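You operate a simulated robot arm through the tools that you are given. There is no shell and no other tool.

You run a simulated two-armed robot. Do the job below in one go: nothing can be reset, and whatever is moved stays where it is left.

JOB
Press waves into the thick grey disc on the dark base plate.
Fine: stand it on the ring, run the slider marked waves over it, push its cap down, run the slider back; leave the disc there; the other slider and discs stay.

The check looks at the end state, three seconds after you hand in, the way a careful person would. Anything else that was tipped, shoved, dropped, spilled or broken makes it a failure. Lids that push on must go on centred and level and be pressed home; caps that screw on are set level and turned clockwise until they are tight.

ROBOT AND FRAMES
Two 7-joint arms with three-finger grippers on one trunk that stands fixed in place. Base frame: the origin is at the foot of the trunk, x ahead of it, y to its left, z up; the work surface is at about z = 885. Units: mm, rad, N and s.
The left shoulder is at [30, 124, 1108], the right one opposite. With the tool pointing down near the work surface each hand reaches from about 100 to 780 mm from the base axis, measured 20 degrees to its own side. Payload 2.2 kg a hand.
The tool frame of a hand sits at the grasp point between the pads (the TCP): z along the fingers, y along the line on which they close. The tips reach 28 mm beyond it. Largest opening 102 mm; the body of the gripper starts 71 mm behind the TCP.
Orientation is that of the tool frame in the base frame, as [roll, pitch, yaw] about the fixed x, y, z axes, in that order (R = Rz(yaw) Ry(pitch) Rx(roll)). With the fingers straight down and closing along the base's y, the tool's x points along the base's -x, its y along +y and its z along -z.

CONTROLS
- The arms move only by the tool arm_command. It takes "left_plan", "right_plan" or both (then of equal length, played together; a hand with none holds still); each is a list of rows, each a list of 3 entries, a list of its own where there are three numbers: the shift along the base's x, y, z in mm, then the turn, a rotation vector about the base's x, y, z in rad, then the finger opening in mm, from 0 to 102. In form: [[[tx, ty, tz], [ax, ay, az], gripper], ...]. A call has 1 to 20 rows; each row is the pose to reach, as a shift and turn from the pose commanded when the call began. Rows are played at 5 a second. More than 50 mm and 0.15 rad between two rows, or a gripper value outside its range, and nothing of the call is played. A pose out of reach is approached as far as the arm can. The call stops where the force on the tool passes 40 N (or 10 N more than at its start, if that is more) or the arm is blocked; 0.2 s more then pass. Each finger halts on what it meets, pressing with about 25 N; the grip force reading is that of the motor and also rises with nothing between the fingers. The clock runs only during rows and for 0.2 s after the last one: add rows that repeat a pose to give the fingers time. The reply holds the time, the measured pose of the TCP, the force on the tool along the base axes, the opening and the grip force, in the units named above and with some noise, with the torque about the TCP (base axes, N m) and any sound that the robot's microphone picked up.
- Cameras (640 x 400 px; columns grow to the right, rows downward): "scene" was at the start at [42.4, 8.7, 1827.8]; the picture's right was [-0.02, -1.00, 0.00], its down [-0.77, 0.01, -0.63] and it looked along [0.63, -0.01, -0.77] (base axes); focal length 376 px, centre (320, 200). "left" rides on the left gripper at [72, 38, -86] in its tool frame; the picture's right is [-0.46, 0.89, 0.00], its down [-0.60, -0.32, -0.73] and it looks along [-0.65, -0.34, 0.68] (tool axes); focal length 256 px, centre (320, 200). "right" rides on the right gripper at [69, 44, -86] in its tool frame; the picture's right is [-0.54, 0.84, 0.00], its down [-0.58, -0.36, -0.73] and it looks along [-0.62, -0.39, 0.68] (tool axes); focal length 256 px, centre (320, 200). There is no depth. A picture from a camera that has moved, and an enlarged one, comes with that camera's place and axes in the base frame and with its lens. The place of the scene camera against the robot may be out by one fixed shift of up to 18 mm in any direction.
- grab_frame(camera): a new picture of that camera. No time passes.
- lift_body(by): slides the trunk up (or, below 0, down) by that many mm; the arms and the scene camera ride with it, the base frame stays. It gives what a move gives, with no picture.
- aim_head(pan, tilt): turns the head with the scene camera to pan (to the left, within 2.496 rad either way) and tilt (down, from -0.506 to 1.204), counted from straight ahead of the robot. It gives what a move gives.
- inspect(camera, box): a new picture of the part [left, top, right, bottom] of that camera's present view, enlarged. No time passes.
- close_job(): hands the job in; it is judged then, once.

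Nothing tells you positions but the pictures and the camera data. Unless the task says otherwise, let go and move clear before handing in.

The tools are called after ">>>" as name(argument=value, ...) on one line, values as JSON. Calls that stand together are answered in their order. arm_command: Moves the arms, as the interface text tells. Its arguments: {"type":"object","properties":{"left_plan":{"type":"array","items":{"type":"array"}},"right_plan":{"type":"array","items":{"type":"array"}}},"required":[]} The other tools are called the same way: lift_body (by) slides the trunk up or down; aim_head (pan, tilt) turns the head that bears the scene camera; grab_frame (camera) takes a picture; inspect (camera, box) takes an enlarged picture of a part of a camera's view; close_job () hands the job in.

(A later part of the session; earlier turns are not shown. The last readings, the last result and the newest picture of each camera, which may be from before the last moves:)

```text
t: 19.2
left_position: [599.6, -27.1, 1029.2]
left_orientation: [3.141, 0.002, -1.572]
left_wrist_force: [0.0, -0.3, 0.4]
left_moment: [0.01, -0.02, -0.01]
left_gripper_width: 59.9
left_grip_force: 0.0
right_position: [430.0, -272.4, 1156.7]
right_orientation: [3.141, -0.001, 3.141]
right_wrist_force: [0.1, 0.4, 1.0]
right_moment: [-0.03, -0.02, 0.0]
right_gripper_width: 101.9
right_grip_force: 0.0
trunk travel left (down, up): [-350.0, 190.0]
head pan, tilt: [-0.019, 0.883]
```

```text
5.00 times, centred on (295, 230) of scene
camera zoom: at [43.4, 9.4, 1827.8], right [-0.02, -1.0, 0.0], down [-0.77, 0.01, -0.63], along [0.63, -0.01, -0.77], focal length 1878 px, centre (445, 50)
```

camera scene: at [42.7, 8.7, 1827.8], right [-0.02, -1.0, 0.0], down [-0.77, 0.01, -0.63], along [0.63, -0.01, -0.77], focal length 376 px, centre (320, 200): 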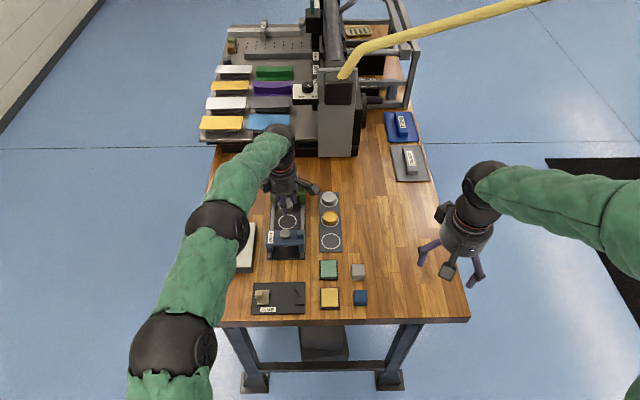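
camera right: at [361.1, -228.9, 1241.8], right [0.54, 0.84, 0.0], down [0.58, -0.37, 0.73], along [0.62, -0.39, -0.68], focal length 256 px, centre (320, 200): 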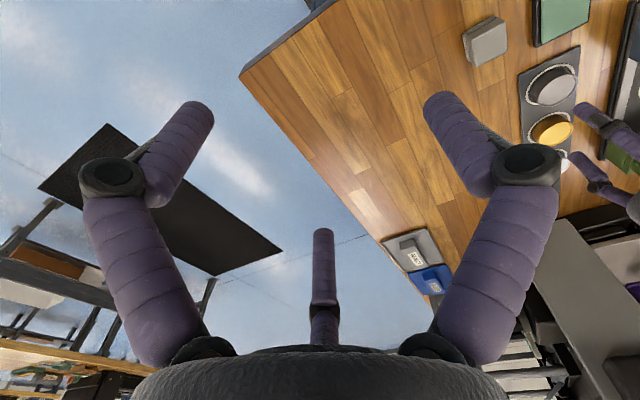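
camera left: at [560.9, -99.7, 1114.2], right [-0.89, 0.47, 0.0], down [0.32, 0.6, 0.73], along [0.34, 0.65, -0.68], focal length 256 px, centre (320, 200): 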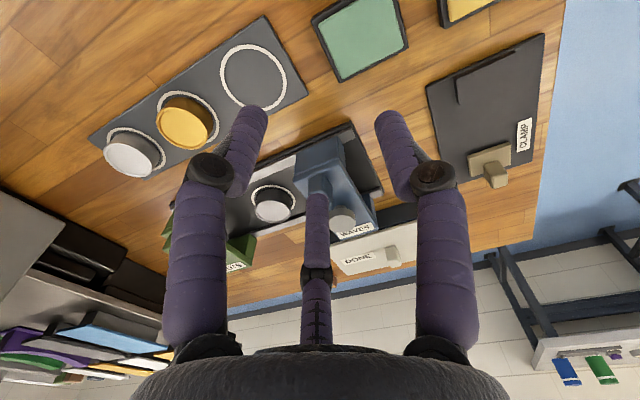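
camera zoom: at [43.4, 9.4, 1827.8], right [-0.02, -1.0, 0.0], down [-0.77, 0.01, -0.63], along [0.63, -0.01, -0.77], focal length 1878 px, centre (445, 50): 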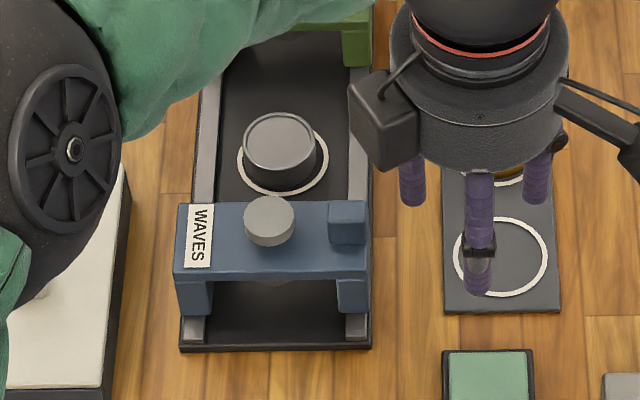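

The bridge spans x 617–657, with its handle block (about 22 mm) near (637, 41) at its right end and the cap at (637, 85). I'll hover over the handle with a narrow opening and check alignment.

>>> arm_command(left_plan=[[[10, 20, 0], [0, 0, 0], 40], [[20, 40, 0], [0, 0, 0], 38], [[37, 66, 0], [0, 0, 0], 38], [[37, 66, -20], [0, 0, 0], 38], [[37, 66, -20], [0, 0, 0], 38]])

>>> grab_frame(camera="left")

>>> inspect(camera="left", box=[240, 60, 400, 220])

>>> inspect(camera="scene", box=[250, 190, 340, 270])

>>> grab_frame(camera="right")

```text
t: 20.4
left_position: [636.5, 39.6, 1009.8]
left_orientation: [-3.139, 0.0, -1.573]
left_wrist_force: [-0.3, 0.4, -0.4]
left_moment: [0.0, 0.02, -0.04]
left_gripper_width: 38.2
left_grip_force: 0.0
right_position: [429.0, -271.5, 1156.2]
right_orientation: [-3.141, 0.001, -3.141]
right_wrist_force: [0.1, -0.5, 1.1]
right_moment: [0.02, 0.01, -0.01]
right_gripper_width: 101.9
right_grip_force: 0.0
trunk travel left (down, up): [-350.0, 190.0]
head pan, tilt: [-0.019, 0.883]
```

```text
taken
camera left: at [597.7, -33.1, 1094.1], right [-0.88, 0.47, 0.0], down [0.32, 0.6, 0.73], along [0.34, 0.65, -0.68], focal length 256 px, centre (320, 200)
```

left: 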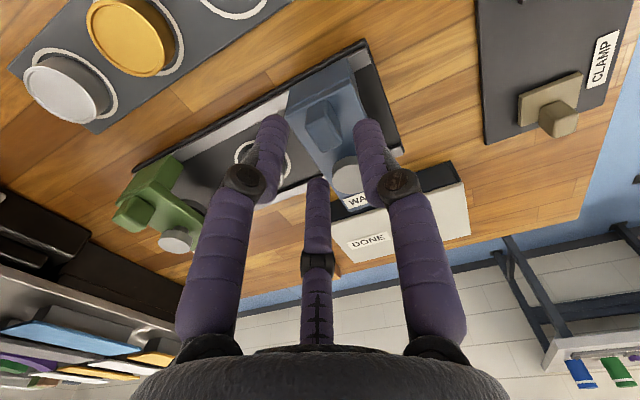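

```text
2.50 times, centred on (320, 140) of left
camera zoom: at [597.7, -33.1, 1094.1], right [-0.88, 0.47, 0.0], down [0.32, 0.6, 0.73], along [0.34, 0.65, -0.68], focal length 640 px, centre (320, 350)
```

zoom: 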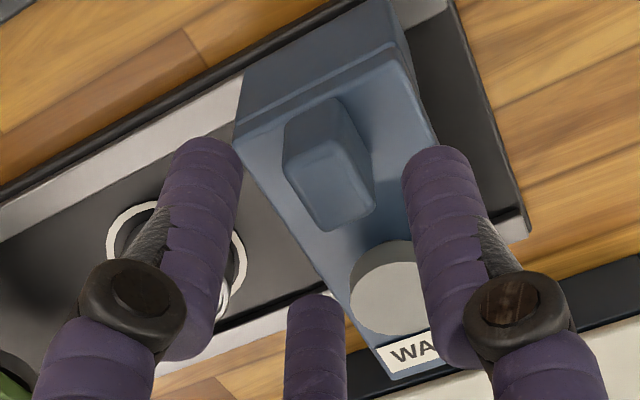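

```text
5.00 times, centred on (295, 230) of scene
camera zoom: at [42.1, 9.0, 1827.9], right [-0.02, -1.0, 0.0], down [-0.77, 0.01, -0.63], along [0.63, -0.01, -0.77], focal length 1878 px, centre (445, 50)
```

zoom: 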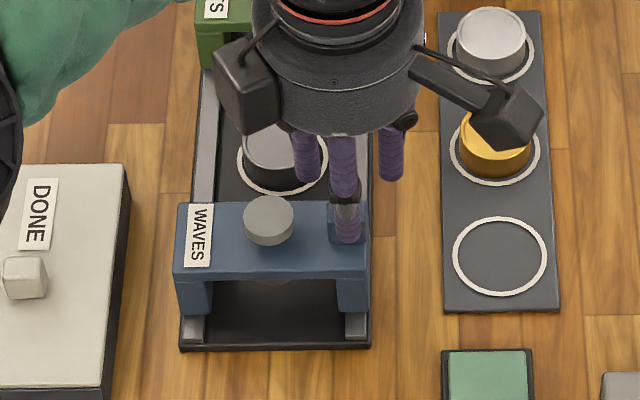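

```text
taken
camera right: at [360.7, -227.7, 1242.2], right [0.53, 0.84, 0.0], down [0.58, -0.36, 0.73], along [0.62, -0.39, -0.68], focal length 256 px, centre (320, 200)
```

right: 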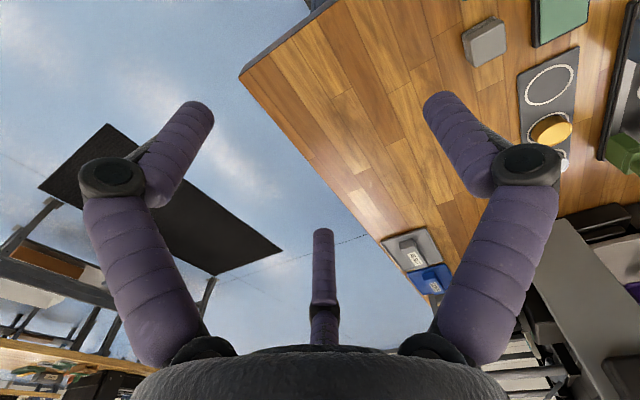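

The handle is clear: its centre is about (636, 45.5), roughly 16 × 22 mm, with the bridge top near z 945. I'll shift slightly and lower around it.

>>> arm_command(left_plan=[[[-0.3, 4, 0], [0, 0, 0], 32], [[-0.3, 4, -10], [0, 0, 0], 32], [[-0.3, 4, -20], [0, 0, 0], 32], [[-0.3, 4, -29], [0, 0, 0], 32], [[-0.3, 4, -29], [0, 0, 0], 32]])

>>> inspect(camera="left", box=[240, 60, 400, 220])

>>> inspect(camera="scene", box=[250, 190, 340, 270])

```text
t: 21.6
left_position: [636.2, 42.8, 980.8]
left_orientation: [-3.141, 0.001, -1.571]
left_wrist_force: [0.1, 0.6, 0.1]
left_moment: [-0.01, 0.01, 0.01]
left_gripper_width: 31.9
left_grip_force: 0.0
right_position: [430.3, -272.8, 1157.4]
right_orientation: [3.141, 0.001, -3.139]
right_wrist_force: [-0.3, 0.1, -0.5]
right_moment: [0.03, -0.01, 0.0]
right_gripper_width: 101.9
right_grip_force: 0.0
trunk travel left (down, up): [-350.0, 190.0]
head pan, tilt: [-0.019, 0.883]
```

```text
2.50 times, centred on (320, 140) of left
camera zoom: at [597.0, -29.5, 1065.4], right [-0.88, 0.47, 0.0], down [0.32, 0.6, 0.73], along [0.34, 0.65, -0.68], focal length 640 px, centre (320, 350)
```

zoom: 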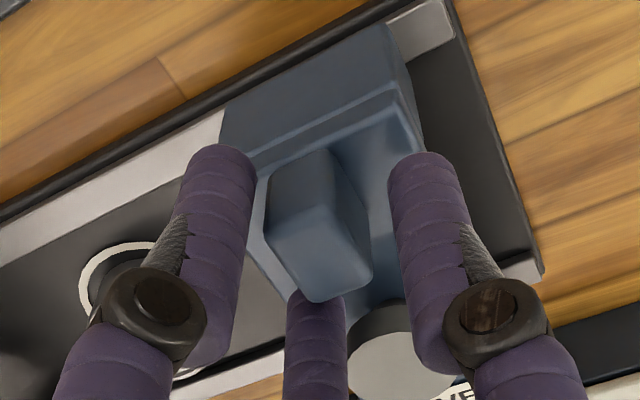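

```text
5.00 times, centred on (295, 230) of scene
camera zoom: at [42.2, 8.5, 1827.8], right [-0.02, -1.0, 0.0], down [-0.77, 0.01, -0.63], along [0.63, -0.01, -0.77], focal length 1878 px, centre (445, 50)
```

zoom: 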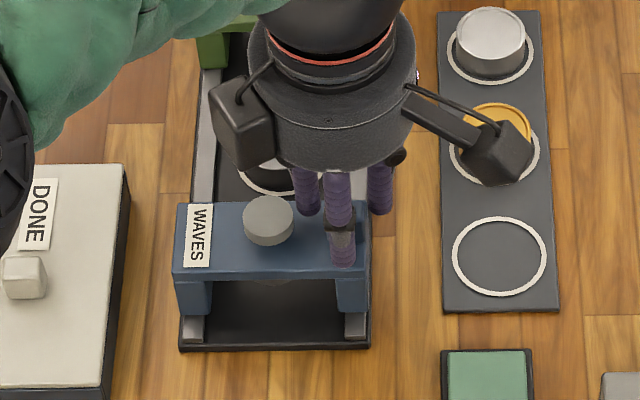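

No contact yet. I'll lower another 4 mm and close gently on the handle.

>>> arm_command(left_plan=[[[0, 0.5, -2], [0, 0, 0], 32], [[0, 0.5, -4], [0, 0, 0], 32], [[0, 0.5, -4], [0, 0, 0], 24], [[0, 0.5, -4], [0, 0, 0], 18], [[0, 0.5, -4], [0, 0, 0], 14], [[0, 0.5, -4], [0, 0, 0], 12], [[0, 0.5, -4], [0, 0, 0], 12]])

>>> inspect(camera="left", box=[240, 60, 400, 220])

>>> inspect(camera="scene", box=[250, 190, 340, 270])

```text
t: 23.2
left_position: [638.3, 42.7, 976.8]
left_orientation: [-3.139, 0.002, -1.571]
left_wrist_force: [14.3, -11.7, 1.4]
left_moment: [-0.41, -0.14, 0.51]
left_gripper_width: 22.6
left_grip_force: 44.4
right_position: [431.8, -273.4, 1157.0]
right_orientation: [3.139, -0.001, 3.139]
right_wrist_force: [-0.1, -0.5, -0.2]
right_moment: [0.02, -0.02, -0.03]
right_gripper_width: 102.1
right_grip_force: 0.0
trunk travel left (down, up): [-350.0, 190.0]
head pan, tilt: [-0.019, 0.883]
```

```text
2.50 times, centred on (320, 140) of left
camera zoom: at [599.8, -30.4, 1061.9], right [-0.89, 0.47, 0.0], down [0.31, 0.6, 0.73], along [0.34, 0.65, -0.68], focal length 640 px, centre (320, 350)
```

zoom: 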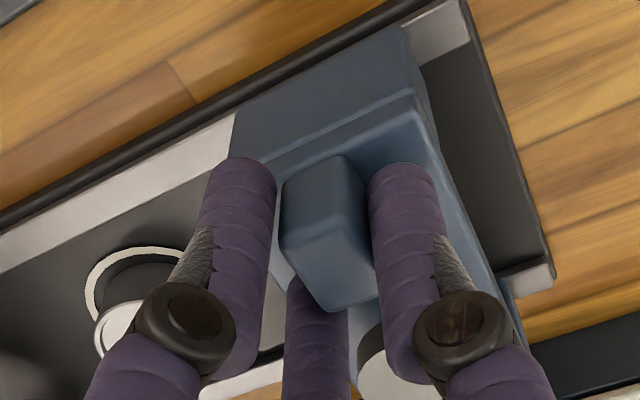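

```text
5.00 times, centred on (295, 230) of scene
camera zoom: at [44.8, 6.9, 1827.8], right [-0.02, -1.0, 0.0], down [-0.77, 0.02, -0.63], along [0.63, -0.01, -0.77], focal length 1878 px, centre (445, 50)
```

zoom: 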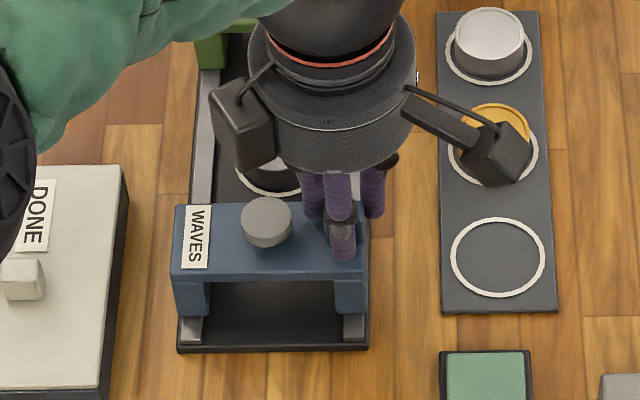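

The hand really closes as three fingers, so squeezing the block pulls sideways. I'll open again, and use the closed fingertips to push the handle instead.

>>> arm_command(left_plan=[[[0, 0, -4], [0, 0, 0], 24], [[0, 0, -4], [0, 0, 0], 32], [[0, 0, 10], [0, 0, 0], 32], [[0, 0, 30], [0, 0, 0], 32], [[0, 0, 30], [0, 0, 0], 32]])

>>> inspect(camera="left", box=[240, 60, 400, 220])

>>> inspect(camera="scene", box=[250, 190, 340, 270])

```text
t: 24.4
left_position: [635.6, 44.1, 1007.1]
left_orientation: [3.141, 0.0, -1.573]
left_wrist_force: [0.0, 1.0, -0.2]
left_moment: [-0.01, 0.02, -0.02]
left_gripper_width: 31.9
left_grip_force: 0.0
right_position: [432.0, -272.4, 1157.4]
right_orientation: [-3.141, 0.001, 3.141]
right_wrist_force: [0.9, 0.0, 0.0]
right_moment: [0.03, 0.03, -0.02]
right_gripper_width: 102.2
right_grip_force: 0.0
trunk travel left (down, up): [-350.0, 190.0]
head pan, tilt: [-0.019, 0.883]
```

```text
2.50 times, centred on (320, 140) of left
camera zoom: at [596.9, -29.1, 1091.8], right [-0.88, 0.47, 0.0], down [0.32, 0.6, 0.73], along [0.34, 0.65, -0.68], focal length 640 px, centre (320, 350)
```

zoom: 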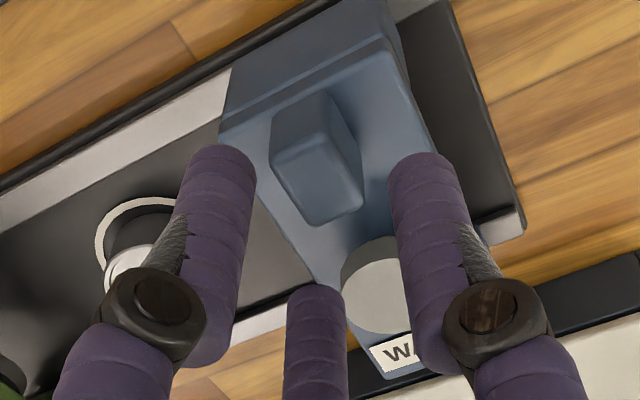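

```text
5.00 times, centred on (295, 230) of scene
camera zoom: at [42.9, 8.5, 1827.8], right [-0.02, -1.0, 0.0], down [-0.77, 0.01, -0.63], along [0.63, -0.01, -0.77], focal length 1878 px, centre (445, 50)
```

zoom: 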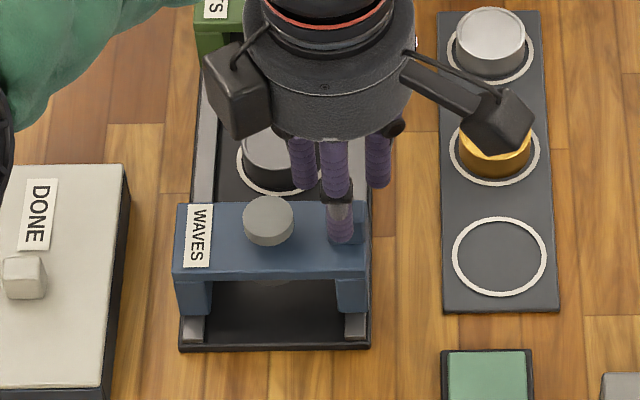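

The slider hasn't moved. I'll go behind the handle on its near side, close the fingers and lower the tips to handle height.

>>> arm_command(left_plan=[[[-15, 0, 0], [0, 0, 0], 20], [[-36, 0.5, 0], [0, 0, 0], 0], [[-36, 0.5, 0], [0, 0, 0], 0], [[-36, 0.5, -15], [0, 0, 0], 0], [[-36, 0.5, -29], [0, 0, 0], 0], [[-36, 0.5, -29], [0, 0, 0], 0]])

>>> inspect(camera="left", box=[200, 60, 400, 220])

>>> inspect(camera="scene", box=[250, 190, 340, 270])

```text
t: 25.8
left_position: [599.8, 43.7, 977.5]
left_orientation: [-3.139, 0.003, -1.573]
left_wrist_force: [0.3, 0.3, -0.2]
left_moment: [-0.02, -0.01, -0.01]
left_gripper_width: 2.1
left_grip_force: 25.1
right_position: [430.4, -272.8, 1157.0]
right_orientation: [3.141, 0.0, -3.141]
right_wrist_force: [-0.1, 0.4, -0.1]
right_moment: [-0.02, -0.02, 0.03]
right_gripper_width: 102.1
right_grip_force: 0.1
trunk travel left (down, up): [-350.0, 190.0]
head pan, tilt: [-0.019, 0.883]
```

```text
2.50 times, centred on (300, 140) of left
camera zoom: at [561.1, -28.8, 1062.9], right [-0.88, 0.47, 0.0], down [0.32, 0.6, 0.73], along [0.34, 0.65, -0.68], focal length 640 px, centre (370, 350)
```

zoom: 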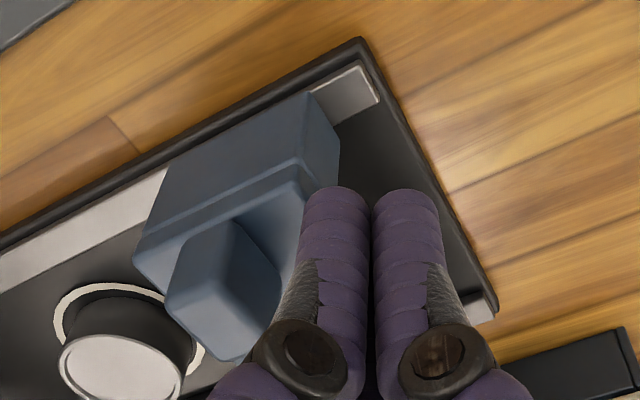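

```text
5.00 times, centred on (295, 230) of scene
camera zoom: at [42.2, 8.6, 1827.8], right [-0.02, -1.0, 0.0], down [-0.77, 0.01, -0.63], along [0.63, -0.01, -0.77], focal length 1878 px, centre (445, 50)
```

zoom: 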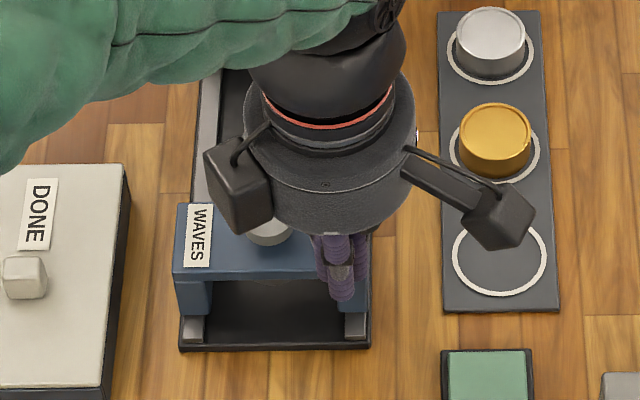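

The closed tips are behind the handle. I'll push forward gently and see whether the slider moves straight.

>>> arm_command(left_plan=[[[6, 0, 0], [0, 0, 0], 0], [[12, 0, 0], [0, 0, 0], 0], [[18, 0, 0], [0, 0, 0], 0], [[24, 0, 0], [0, 0, 0], 0], [[30, 0, 0], [0, 0, 0], 0], [[36, 0, 0], [0, 0, 0], 0], [[36, 0, 0], [0, 0, 0], 0]])

>>> inspect(camera="scene", box=[250, 190, 340, 270])

>>> grab_frame(camera="left")

```text
t: 27.4
left_position: [636.3, 43.9, 978.9]
left_orientation: [-3.14, 0.001, -1.571]
left_wrist_force: [0.1, -0.2, 0.1]
left_moment: [-0.02, 0.03, 0.02]
left_gripper_width: 2.2
left_grip_force: 24.6
right_position: [430.8, -272.9, 1157.2]
right_orientation: [-3.141, 0.0, 3.14]
right_wrist_force: [0.6, -0.5, 0.0]
right_moment: [0.0, -0.03, -0.01]
right_gripper_width: 102.2
right_grip_force: 0.0
trunk travel left (down, up): [-350.0, 190.0]
head pan, tilt: [-0.019, 0.883]
```

```text
5.00 times, centred on (295, 230) of scene
camera zoom: at [42.2, 8.6, 1827.8], right [-0.02, -1.0, 0.0], down [-0.77, 0.01, -0.63], along [0.63, -0.01, -0.77], focal length 1878 px, centre (445, 50)
```

zoom: 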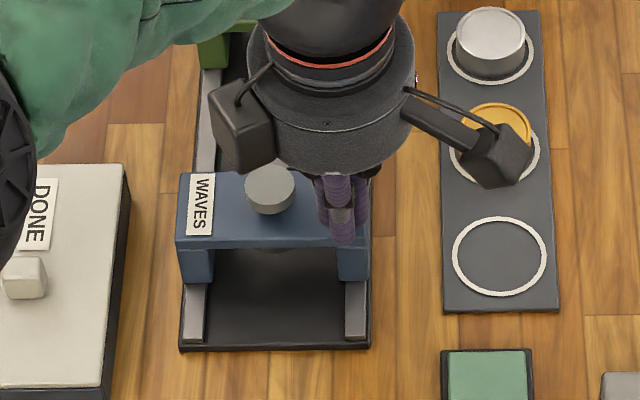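

```text
taken
camera left: at [597.0, -28.8, 1063.0], right [-0.88, 0.47, 0.0], down [0.32, 0.6, 0.73], along [0.34, 0.65, -0.68], focal length 256 px, centre (320, 200)
```

left: 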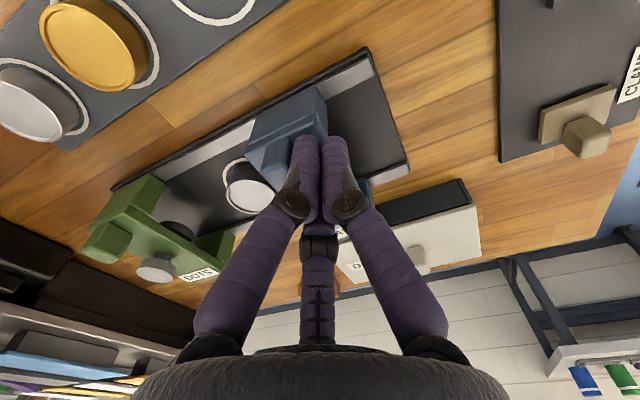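

The slider runs freely and straight, and has moved about 22 mm. I'll continue the push to just short of the ring.

>>> arm_command(left_plan=[[[7, 0, 0], [0, 0, 0], 0], [[14, 0, 0], [0, 0, 0], 0], [[21, 0, 0], [0, 0, 0], 0], [[28, 0, 0], [0, 0, 0], 0], [[35, 0, 0], [0, 0, 0], 0], [[42, 0, 0], [0, 0, 0], 0], [[48, 0, 0], [0, 0, 0], 0], [[53, 0, 0], [0, 0, 0], 0], [[58, 0, 0], [0, 0, 0], 0], [[61, 0, 0], [0, 0, 0], 0], [[61, 0, 0], [0, 0, 0], 0]])

>>> inspect(camera="scene", box=[250, 170, 340, 250])

>>> grab_frame(camera="left")

```text
t: 29.8
left_position: [696.4, 45.4, 978.1]
left_orientation: [-3.138, 0.002, -1.571]
left_wrist_force: [-1.1, 0.3, 0.4]
left_moment: [0.0, 0.02, 0.0]
left_gripper_width: 2.0
left_grip_force: 24.3
right_position: [430.2, -272.4, 1158.0]
right_orientation: [-3.142, 0.001, 3.141]
right_wrist_force: [0.1, 0.0, -0.5]
right_moment: [-0.03, -0.03, 0.03]
right_gripper_width: 102.0
right_grip_force: 0.0
trunk travel left (down, up): [-350.0, 190.0]
head pan, tilt: [-0.019, 0.883]
```

```text
5.00 times, centred on (295, 210) of scene
camera zoom: at [42.4, 8.5, 1827.8], right [-0.02, -1.0, 0.0], down [-0.77, 0.01, -0.63], along [0.63, -0.01, -0.77], focal length 1878 px, centre (445, 150)
```

zoom: 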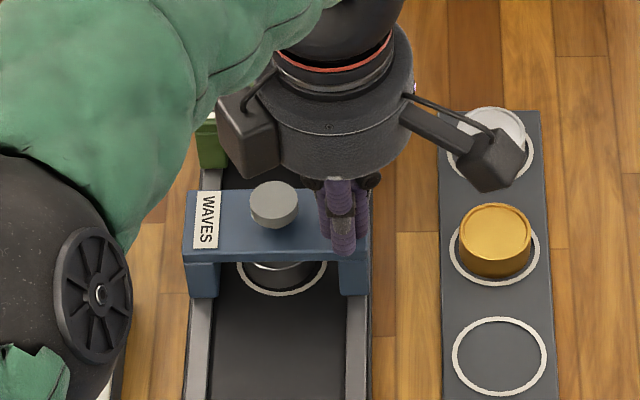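

```text
taken
camera left: at [658.2, -28.6, 1062.7], right [-0.89, 0.47, 0.0], down [0.32, 0.6, 0.73], along [0.34, 0.65, -0.68], focal length 256 px, centre (320, 200)
```

left: 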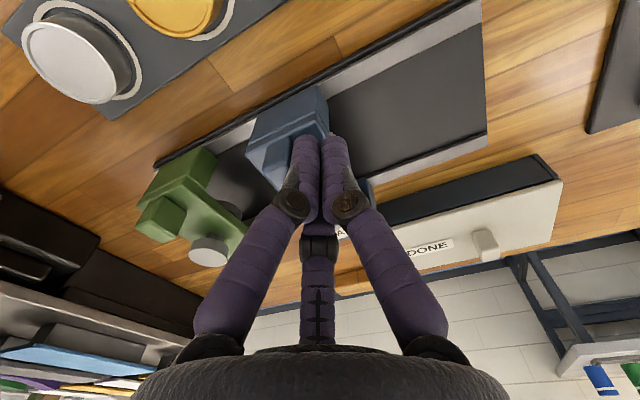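

The slider looks nearly over the ring. I'll back off, lift and look from above to measure the remaining offset.

>>> arm_command(left_plan=[[[-10, 0, 0], [0, 0, 0], 0], [[-12, 0, 30], [0, 0, 0], 0], [[-14, -5, 70], [0, 0, 0], 30], [[-20, -30, 90], [0, 0, 0], 70], [[-20, -30, 90], [0, 0, 0], 100], [[-20, -30, 90], [0, 0, 0], 100]])

>>> grab_frame(camera="left")

>>> inspect(camera="left", box=[240, 20, 400, 180])

>>> inspect(camera="scene", box=[250, 170, 340, 250])

```text
t: 31.2
left_position: [676.2, 13.7, 1067.9]
left_orientation: [-3.14, 0.002, -1.573]
left_wrist_force: [-0.4, 0.1, -0.6]
left_moment: [0.01, 0.0, -0.02]
left_gripper_width: 99.6
left_grip_force: 0.0
right_position: [431.5, -273.0, 1157.1]
right_orientation: [-3.14, 0.0, 3.142]
right_wrist_force: [-0.6, -0.6, -0.2]
right_moment: [0.01, 0.04, -0.02]
right_gripper_width: 102.2
right_grip_force: 0.2
trunk travel left (down, up): [-350.0, 190.0]
head pan, tilt: [-0.019, 0.883]
```

```text
taken
camera left: at [637.8, -59.1, 1152.5], right [-0.88, 0.47, 0.0], down [0.32, 0.6, 0.73], along [0.34, 0.65, -0.68], focal length 256 px, centre (320, 200)
```

left: 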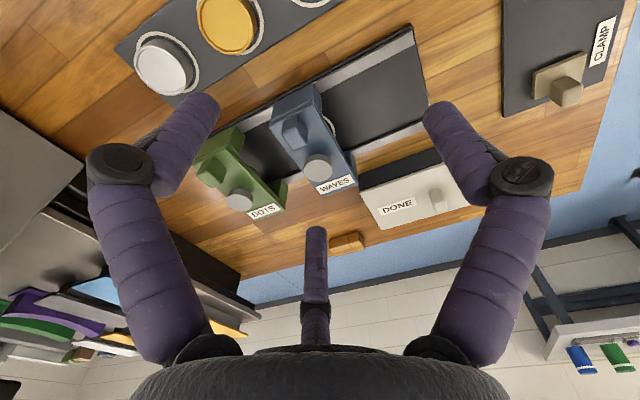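

```text
2.50 times, centred on (320, 100) of left
camera zoom: at [637.8, -59.1, 1152.5], right [-0.88, 0.47, 0.0], down [0.32, 0.6, 0.73], along [0.34, 0.65, -0.68], focal length 640 px, centre (320, 450)
```

zoom: 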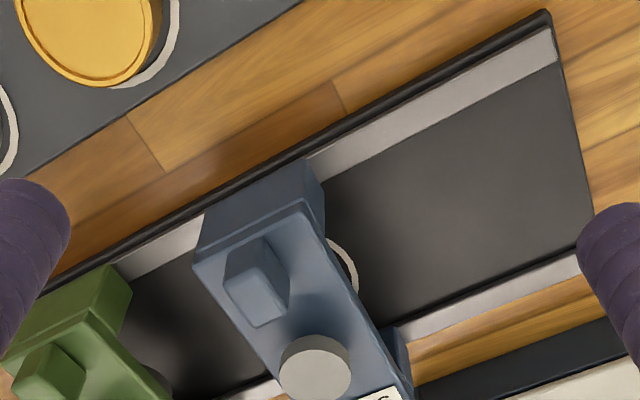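

```text
5.00 times, centred on (295, 210) of scene
camera zoom: at [42.2, 7.9, 1827.8], right [-0.02, -1.0, 0.0], down [-0.77, 0.02, -0.63], along [0.63, -0.01, -0.77], focal length 1878 px, centre (445, 150)
```

zoom: 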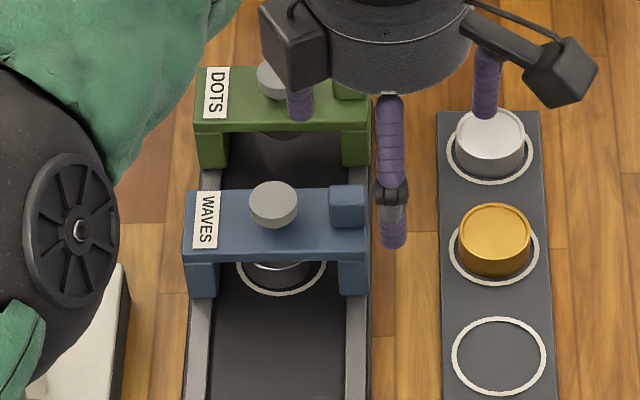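

Cap and ring line up to within several mm, but the oblique view leaves doubt. I'll turn the camera to look straight along +y from x = 724, so the sideways offset shows directly.

>>> arm_command(left_plan=[[[12, -5, -5], [0, 0, 0.12], 100], [[24, -10, -10], [0, 0, 0.24], 100], [[36, -15, -16], [0, 0, 0.36], 100], [[47.2, -18, -22], [0, 0, 0.4826], 100], [[47.2, -18, -22], [0, 0, 0.4826], 100]])

>>> grab_frame(camera="left")

>>> inspect(camera="left", box=[240, 60, 400, 220])

```text
t: 32.4
left_position: [723.9, -4.5, 1045.7]
left_orientation: [-3.139, 0.001, -1.087]
left_wrist_force: [-0.9, -1.0, 0.8]
left_moment: [0.0, -0.01, 0.04]
left_gripper_width: 100.1
left_grip_force: 0.1
right_position: [429.8, -271.8, 1157.5]
right_orientation: [-3.139, 0.0, -3.141]
right_wrist_force: [-0.1, 0.4, -0.4]
right_moment: [-0.01, 0.0, 0.02]
right_gripper_width: 101.7
right_grip_force: 0.1
trunk travel left (down, up): [-350.0, 190.0]
head pan, tilt: [-0.019, 0.883]
```

```text
taken
camera left: at [723.1, -85.8, 1131.0], right [-1.0, 0.0, 0.0], down [0.0, 0.68, 0.73], along [0.0, 0.73, -0.68], focal length 256 px, centre (320, 200)
```

left: 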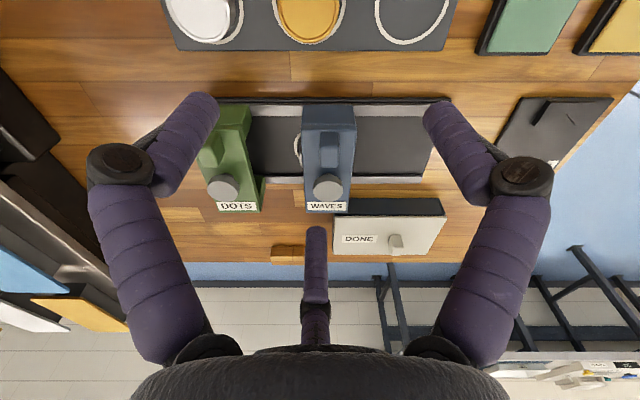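

```text
2.50 times, centred on (320, 140) of left
camera zoom: at [723.1, -85.8, 1131.0], right [-1.0, 0.0, 0.0], down [0.0, 0.68, 0.73], along [0.0, 0.73, -0.68], focal length 640 px, centre (320, 350)
```

zoom: 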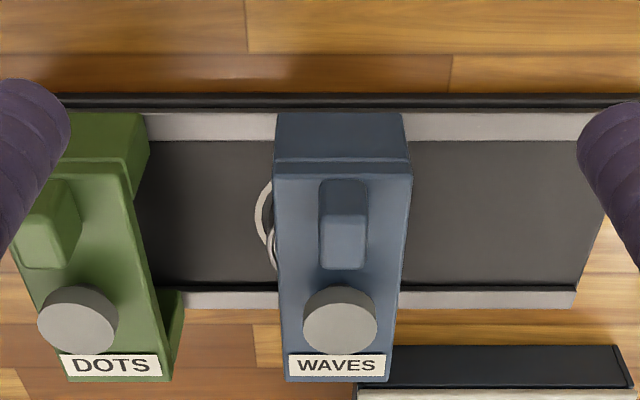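

The side view settles it: the cap is at x = 715.4 and the ring and disc are at 724.2. I'll return behind the handle and push 8.8 mm further.

>>> arm_command(left_plan=[[[-12, 5, 5], [0, 0, -0.12], 80], [[-24, 10, 10], [0, 0, -0.24], 50], [[-36, 15, 16], [0, 0, -0.36], 20], [[-40, 30, 10], [0, 0, -0.4826], 0], [[-40, 48, 0], [0, 0, -0.4826], 0], [[-40, 48, -30], [0, 0, -0.4826], 0], [[-40, 48, -60], [0, 0, -0.4826], 0], [[-40, 48, -68], [0, 0, -0.4826], 0], [[-36, 48, -68], [0, 0, -0.4826], 0], [[-32, 48, -68], [0, 0, -0.4826], 0], [[-28, 48, -68], [0, 0, -0.4826], 0], [[-25, 48, -68], [0, 0, -0.4826], 0], [[-22, 48, -68], [0, 0, -0.4826], 0], [[-20, 48, -68], [0, 0, -0.4826], 0], [[-18.4, 48, -68], [0, 0, -0.4826], 0], [[-18.4, 48, -68], [0, 0, -0.4826], 0]])

>>> inspect(camera="scene", box=[250, 170, 340, 250])

```text
t: 35.8
left_position: [703.9, 44.1, 978.1]
left_orientation: [-3.141, 0.001, -1.573]
left_wrist_force: [-0.7, 0.5, 0.0]
left_moment: [0.01, 0.01, 0.01]
left_gripper_width: 2.2
left_grip_force: 24.9
right_position: [429.4, -272.7, 1158.2]
right_orientation: [-3.141, 0.001, 3.141]
right_wrist_force: [0.1, 0.4, 0.1]
right_moment: [-0.05, 0.03, 0.01]
right_gripper_width: 101.9
right_grip_force: 0.1
trunk travel left (down, up): [-350.0, 190.0]
head pan, tilt: [-0.019, 0.883]
```

```text
5.00 times, centred on (295, 210) of scene
camera zoom: at [42.3, 8.6, 1827.8], right [-0.02, -1.0, 0.0], down [-0.77, 0.01, -0.63], along [0.63, -0.01, -0.77], focal length 1878 px, centre (445, 150)
```

zoom: 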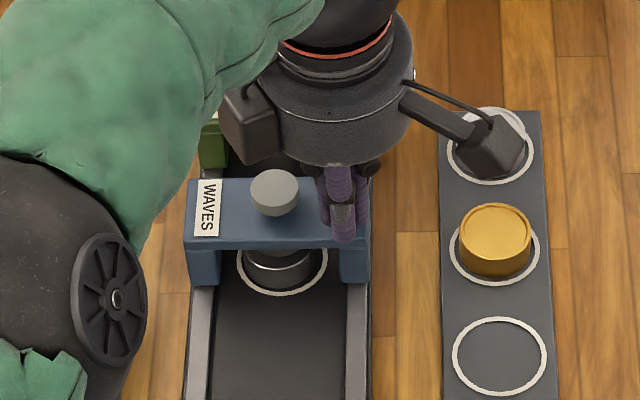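

The slider moved forward. I'll back off and take the same side view again to confirm it's over the disc.

>>> arm_command(left_plan=[[[-10, 0, 0], [0, 0, 0], 0], [[-12, 0, 30], [0, 0, 0], 0], [[-14, -5, 68], [0, 0, 0], 30], [[-8, -20, 75], [0, 0, 0.12], 70], [[0, -30, 75], [0, 0, 0.24], 100], [[10, -40, 70], [0, 0, 0.36], 100], [[18.4, -48, 68], [0, 0, 0.4826], 100], [[18.4, -48, 68], [0, 0, 0.4826], 100]])

>>> inspect(camera="left", box=[240, 60, 400, 220])

```text
t: 37.6
left_position: [724.8, -3.8, 1046.1]
left_orientation: [-3.14, 0.0, -1.088]
left_wrist_force: [-0.2, -0.3, 0.0]
left_moment: [-0.02, -0.01, -0.01]
left_gripper_width: 100.2
left_grip_force: 0.2
right_position: [429.9, -272.4, 1156.0]
right_orientation: [3.141, -0.001, 3.141]
right_wrist_force: [-0.5, -0.7, 1.5]
right_moment: [-0.04, 0.0, -0.01]
right_gripper_width: 102.2
right_grip_force: 0.1
trunk travel left (down, up): [-350.0, 190.0]
head pan, tilt: [-0.019, 0.883]
```

```text
2.50 times, centred on (320, 140) of left
camera zoom: at [723.8, -85.7, 1130.7], right [-1.0, 0.0, 0.0], down [0.0, 0.68, 0.73], along [0.0, 0.73, -0.68], focal length 640 px, centre (320, 350)
```

zoom: 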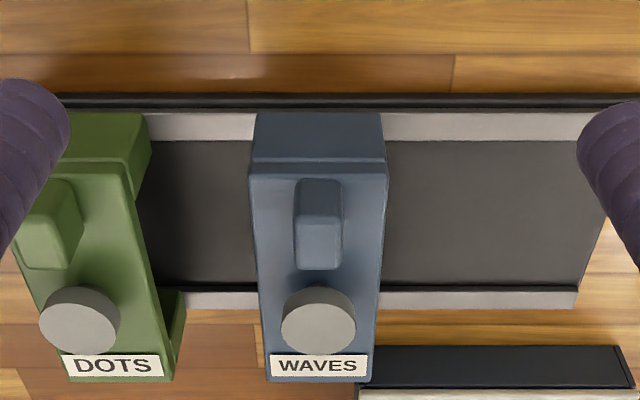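

The cap is now at x = 724.4, right over the disc. I'll close the fingers and come down over the cap at about (724.4, 86.5).

>>> arm_command(left_plan=[[[0, 20, 0], [0, 0, 0], 60], [[0, 45, 0], [0, 0, 0], 20], [[0.3, 70, 0], [0, 0, 0], 0], [[0.3, 89.5, 0], [0, 0, 0], 0], [[0.3, 89.5, -25], [0, 0, 0], 0], [[0.3, 89.5, -48], [0, 0, 0], 0], [[0.3, 89.5, -54], [0, 0, 0], 0], [[0.3, 89.5, -54], [0, 0, 0], 0]])

>>> grab_frame(camera="left")

>>> inspect(camera="left", box=[260, 80, 380, 200])

>>> inspect(camera="scene", box=[250, 170, 340, 250])

```text
t: 39.4
left_position: [725.2, 85.0, 991.9]
left_orientation: [-3.14, 0.002, -1.088]
left_wrist_force: [0.4, 0.9, -0.4]
left_moment: [-0.01, -0.02, 0.01]
left_gripper_width: 2.2
left_grip_force: 25.0
right_position: [430.6, -273.6, 1156.1]
right_orientation: [-3.141, 0.0, -3.14]
right_wrist_force: [-0.1, 0.2, -0.4]
right_moment: [-0.03, -0.03, 0.01]
right_gripper_width: 102.1
right_grip_force: 0.1
trunk travel left (down, up): [-350.0, 190.0]
head pan, tilt: [-0.019, 0.883]
```

```text
taken
camera left: at [724.0, 3.4, 1076.2], right [-1.0, 0.0, 0.0], down [0.0, 0.68, 0.73], along [0.0, 0.73, -0.68], focal length 256 px, centre (320, 200)
```

left: 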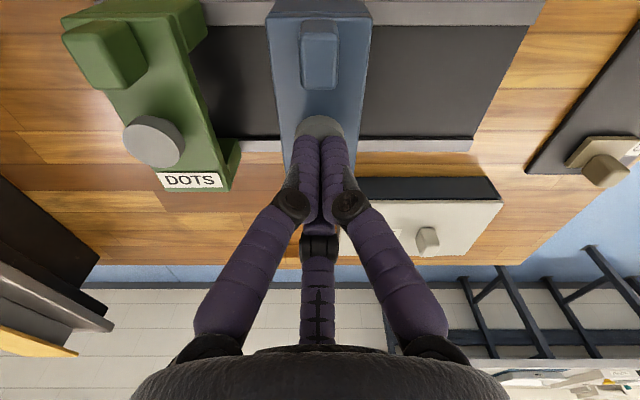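

```text
3.33 times, centred on (320, 140) of left
camera zoom: at [724.0, 3.4, 1076.2], right [-1.0, 0.0, 0.0], down [0.0, 0.68, 0.73], along [0.0, 0.73, -0.68], focal length 853 px, centre (320, 400)
```

zoom: 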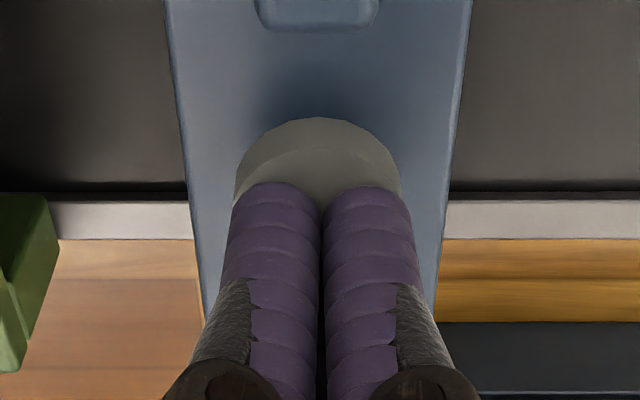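

```text
5.00 times, centred on (295, 210) of scene
camera zoom: at [42.5, 8.7, 1827.8], right [-0.02, -1.0, 0.0], down [-0.77, 0.01, -0.63], along [0.63, -0.01, -0.77], focal length 1878 px, centre (445, 150)
```

zoom: 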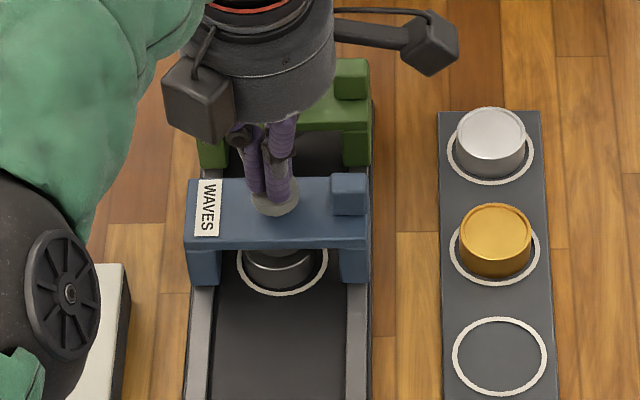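

The closed tips are just above the cap and centred. I'll press down slowly.

>>> arm_command(left_plan=[[[0, 0, -3], [0, 0, 0], 0], [[0, 0, -5], [0, 0, 0], 0], [[0, 0, -7], [0, 0, 0], 0], [[0, 0, -9], [0, 0, 0], 0], [[0, 0, -11], [0, 0, 0], 0], [[0, 0, -13], [0, 0, 0], 0], [[0, 0, -13], [0, 0, 0], 0]])

>>> inspect(camera="left", box=[260, 80, 380, 200])

>>> inspect(camera="scene", box=[250, 170, 340, 250])

```text
t: 41.0
left_position: [724.6, 86.0, 983.6]
left_orientation: [-3.134, -0.002, -1.09]
left_wrist_force: [-1.8, -2.1, 19.1]
left_moment: [-0.07, 0.12, -0.15]
left_gripper_width: 6.2
left_grip_force: 30.9
right_position: [429.5, -272.8, 1158.1]
right_orientation: [-3.142, 0.004, 3.141]
right_wrist_force: [0.1, -0.7, -0.6]
right_moment: [-0.01, 0.01, -0.02]
right_gripper_width: 101.7
right_grip_force: 0.1
trunk travel left (down, up): [-350.0, 190.0]
head pan, tilt: [-0.019, 0.883]
```

```text
3.33 times, centred on (320, 140) of left
camera zoom: at [723.2, 3.3, 1067.5], right [-1.0, 0.0, -0.01], down [0.0, 0.68, 0.73], along [0.01, 0.73, -0.68], focal length 853 px, centre (320, 400)
```

zoom: 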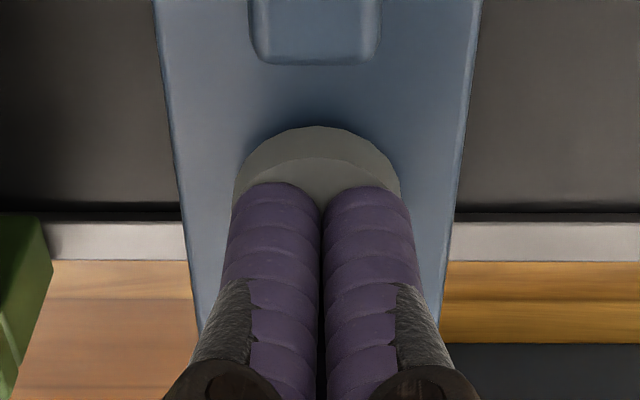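

```text
5.00 times, centred on (295, 210) of scene
camera zoom: at [39.6, 8.0, 1828.1], right [-0.02, -1.0, 0.0], down [-0.77, 0.02, -0.64], along [0.64, -0.01, -0.77], focal length 1878 px, centre (445, 150)
```

zoom: 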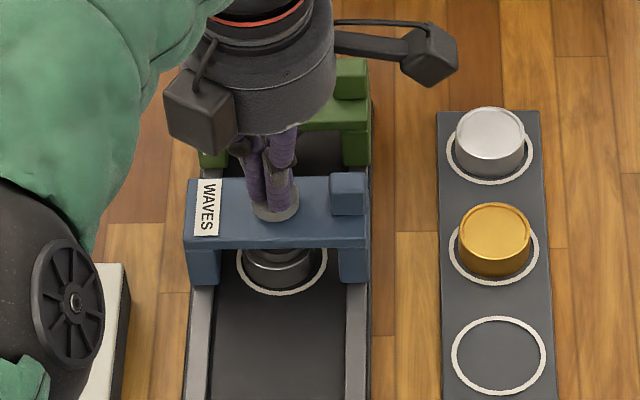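

The cap is resisting at about 19 N and moving down. I'll keep pressing.

>>> arm_command(left_plan=[[[0, 0, -2], [0, 0, 0], 0], [[0, 0, -4], [0, 0, 0], 0], [[0, 0, -6], [0, 0, 0], 0], [[0, 0, -8], [0, 0, 0], 0], [[0, 0, -10], [0, 0, 0], 0], [[0, 0, -12], [0, 0, 0], 0], [[0, 0, -12], [0, 0, 0], 0]])

>>> inspect(camera="left", box=[260, 80, 380, 200])

>>> inspect(camera="scene", box=[250, 170, 340, 250])

```text
t: 41.7
left_position: [728.6, 85.9, 982.8]
left_orientation: [-3.129, -0.004, -1.088]
left_wrist_force: [-5.6, -2.3, 14.5]
left_moment: [-0.1, 0.43, 0.0]
left_gripper_width: 2.4
left_grip_force: 31.2
right_position: [430.3, -271.8, 1158.8]
right_orientation: [-3.141, 0.001, 3.14]
right_wrist_force: [1.2, -0.8, -0.2]
right_moment: [-0.01, 0.03, 0.0]
right_gripper_width: 102.0
right_grip_force: 0.1
trunk travel left (down, up): [-350.0, 190.0]
head pan, tilt: [-0.019, 0.883]
stopped in row 3 (left hand): the force on the tool passed its limit at 41 N (the readings are from after the stop); the commanded pose is now the measured one
```

```text
3.33 times, centred on (320, 140) of left
camera zoom: at [726.8, 3.7, 1068.0], right [-1.0, 0.0, -0.01], down [-0.01, 0.68, 0.73], along [0.01, 0.73, -0.68], focal length 853 px, centre (320, 400)
```

zoom: 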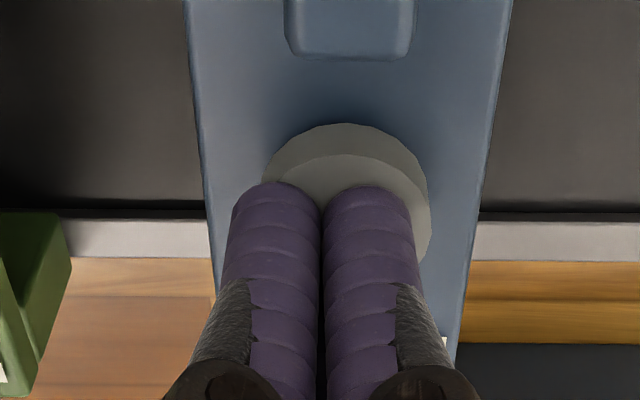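

```text
5.00 times, centred on (295, 210) of scene
camera zoom: at [41.8, 8.5, 1827.7], right [-0.02, -1.0, 0.0], down [-0.77, 0.01, -0.64], along [0.64, -0.01, -0.77], focal length 1878 px, centre (445, 150)
```

zoom: 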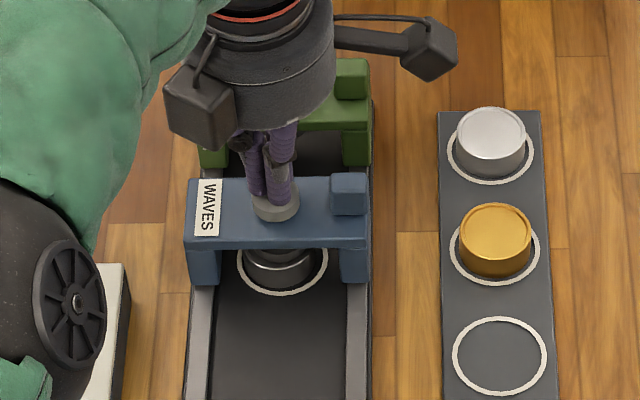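

The press stopped at 41 N with the tips having slid a few mm off centre. I'll lift and check the state of the cap.

>>> arm_command(left_plan=[[[-2, 0, 10], [0, 0, 0], 0], [[-4, 0, 35], [0, 0, 0], 0], [[-4, -45, 62], [0, 0, 0], 30], [[-4, -89, 62], [0, 0, 0], 80], [[-4, -89, 62], [0, 0, 0], 100], [[-4, -89, 62], [0, 0, 0], 100]])

>>> inspect(camera="left", box=[240, 60, 400, 220])

>>> inspect(camera="scene", box=[250, 170, 340, 250])

```text
refused: row 3 steps farther than a row can; nothing moved
```

```text
2.50 times, centred on (320, 140) of left
camera zoom: at [726.8, 3.7, 1068.0], right [-1.0, 0.0, -0.01], down [-0.01, 0.68, 0.73], along [0.01, 0.73, -0.68], focal length 640 px, centre (320, 350)
```

zoom: 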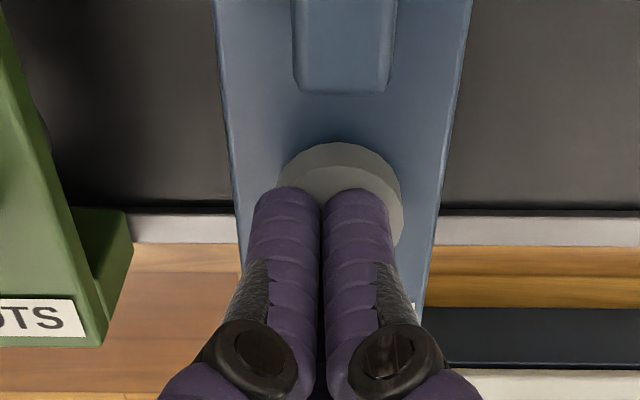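

```text
5.00 times, centred on (295, 210) of scene
camera zoom: at [41.8, 8.5, 1827.7], right [-0.02, -1.0, 0.0], down [-0.77, 0.01, -0.64], along [0.64, -0.01, -0.77], focal length 1878 px, centre (445, 150)
```

zoom: 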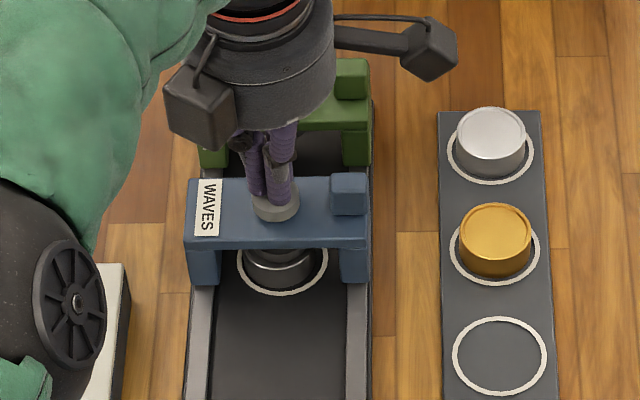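

A step was too long. I'll raise the tips only slightly and see whether the cap springs back.

>>> arm_command(left_plan=[[[-2, 0, 8], [0, 0, 0], 0], [[-4, 0, 30], [0, 0, 0], 0], [[-4, -30, 50], [0, 0, 0], 30], [[-4, -60, 62], [0, 0, 0], 80], [[-4, -89, 62], [0, 0, 0], 100], [[-4, -89, 62], [0, 0, 0], 100]])

>>> inspect(camera="left", box=[240, 60, 400, 220])

>>> inspect(camera="scene", box=[250, 170, 340, 250])

```text
t: 43.1
left_position: [723.7, -2.6, 1041.7]
left_orientation: [-3.135, -0.004, -1.087]
left_wrist_force: [-0.3, 0.8, -0.1]
left_moment: [-0.02, -0.01, 0.0]
left_gripper_width: 100.0
left_grip_force: 0.1
right_position: [429.7, -271.4, 1158.3]
right_orientation: [-3.141, 0.0, 3.141]
right_wrist_force: [-0.7, 0.2, 0.4]
right_moment: [0.0, 0.01, 0.0]
right_gripper_width: 102.1
right_grip_force: 0.2
trunk travel left (down, up): [-350.0, 190.0]
head pan, tilt: [-0.019, 0.883]
```

```text
2.50 times, centred on (320, 140) of left
camera zoom: at [722.7, -84.4, 1126.4], right [-1.0, 0.0, -0.01], down [-0.01, 0.68, 0.73], along [0.01, 0.73, -0.68], focal length 640 px, centre (320, 350)
```

zoom: 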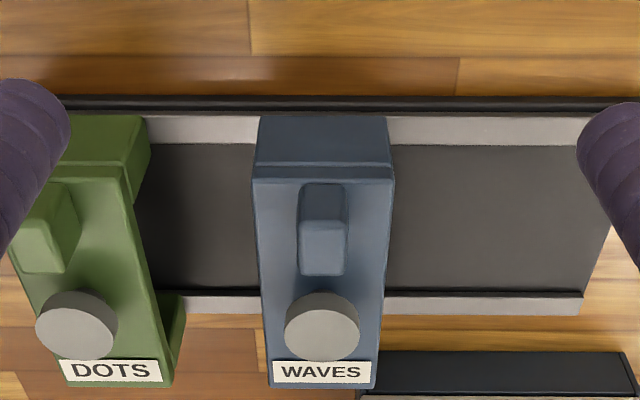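

```text
5.00 times, centred on (295, 210) of scene
camera zoom: at [42.2, 9.6, 1827.8], right [-0.02, -1.0, 0.0], down [-0.77, 0.01, -0.63], along [0.63, -0.01, -0.77], focal length 1878 px, centre (445, 150)
```

zoom: 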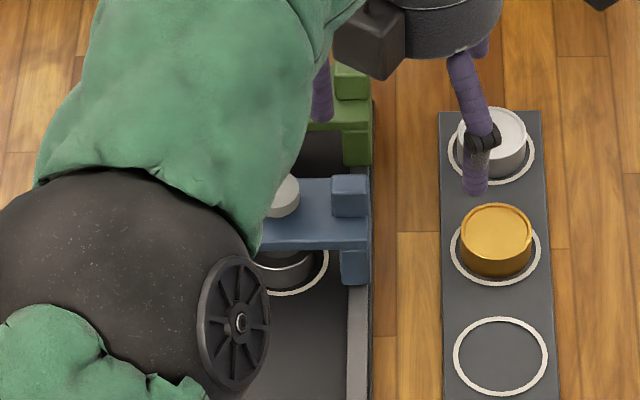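

The cap sprang back, and the slider hasn't moved. I'll now go to the far side of the handle and run the slider back, then check whether the disc took the pattern.

>>> arm_command(left_plan=[[[10, 12, 0], [0, 0, 0], 60], [[20, 30, 0], [0, 0, 0], 20], [[26.8, 47.6, 0], [0, 0, 0], 0], [[26.8, 47.6, 0], [0, 0, 0], 0], [[26.8, 47.6, -30], [0, 0, 0], 0], [[26.8, 47.6, -55], [0, 0, 0], 0], [[26.8, 47.6, -63.5], [0, 0, 0], 0], [[26.8, 47.6, -63.5], [0, 0, 0], 0]])

>>> inspect(camera="left", box=[240, 60, 400, 220])

>>> inspect(camera="scene", box=[230, 160, 350, 260])

```text
t: 44.9
left_position: [746.2, 46.1, 993.7]
left_orientation: [-3.117, -0.016, -1.086]
left_wrist_force: [2.6, -0.5, 2.2]
left_moment: [0.0, 0.19, -0.02]
left_gripper_width: 2.1
left_grip_force: 24.8
left hand out of reach, approached as far as the arm can: row 3, 4, 5, 6, 7, 8
right_position: [428.8, -272.0, 1156.8]
right_orientation: [3.141, 0.0, -3.14]
right_wrist_force: [-1.3, 0.4, 0.2]
right_moment: [0.03, 0.02, -0.04]
right_gripper_width: 102.1
right_grip_force: 0.0
trunk travel left (down, up): [-350.0, 190.0]
head pan, tilt: [-0.019, 0.883]
stopped in row 8 (left hand): the force on the tool passed its limit at 44 N (the readings are from after the stop); the commanded pose is now the measured one
```

```text
2.50 times, centred on (320, 140) of left
camera zoom: at [744.5, -36.3, 1079.0], right [-1.0, 0.0, -0.03], down [-0.02, 0.68, 0.73], along [0.02, 0.73, -0.68], focal length 640 px, centre (320, 350)
```

zoom: 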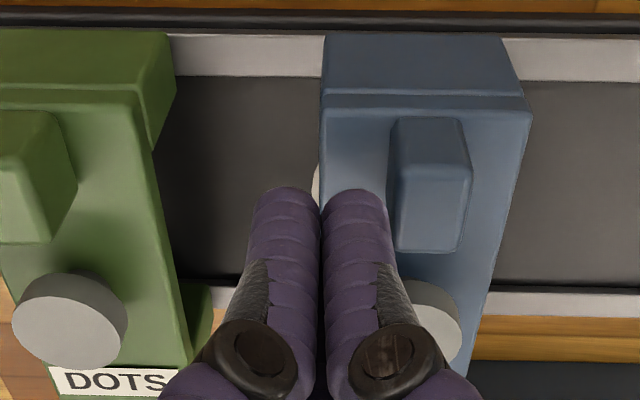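

```text
4.00 times, centred on (290, 210) of scene
camera zoom: at [41.2, 8.5, 1827.8], right [-0.02, -1.0, 0.0], down [-0.77, 0.01, -0.64], along [0.64, -0.01, -0.77], focal length 1502 px, centre (440, 160)
```

zoom: 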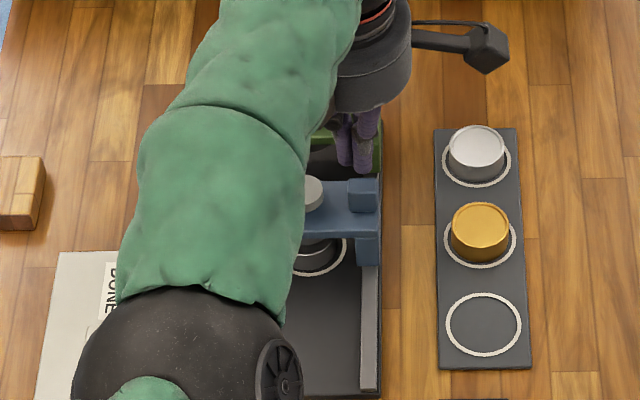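

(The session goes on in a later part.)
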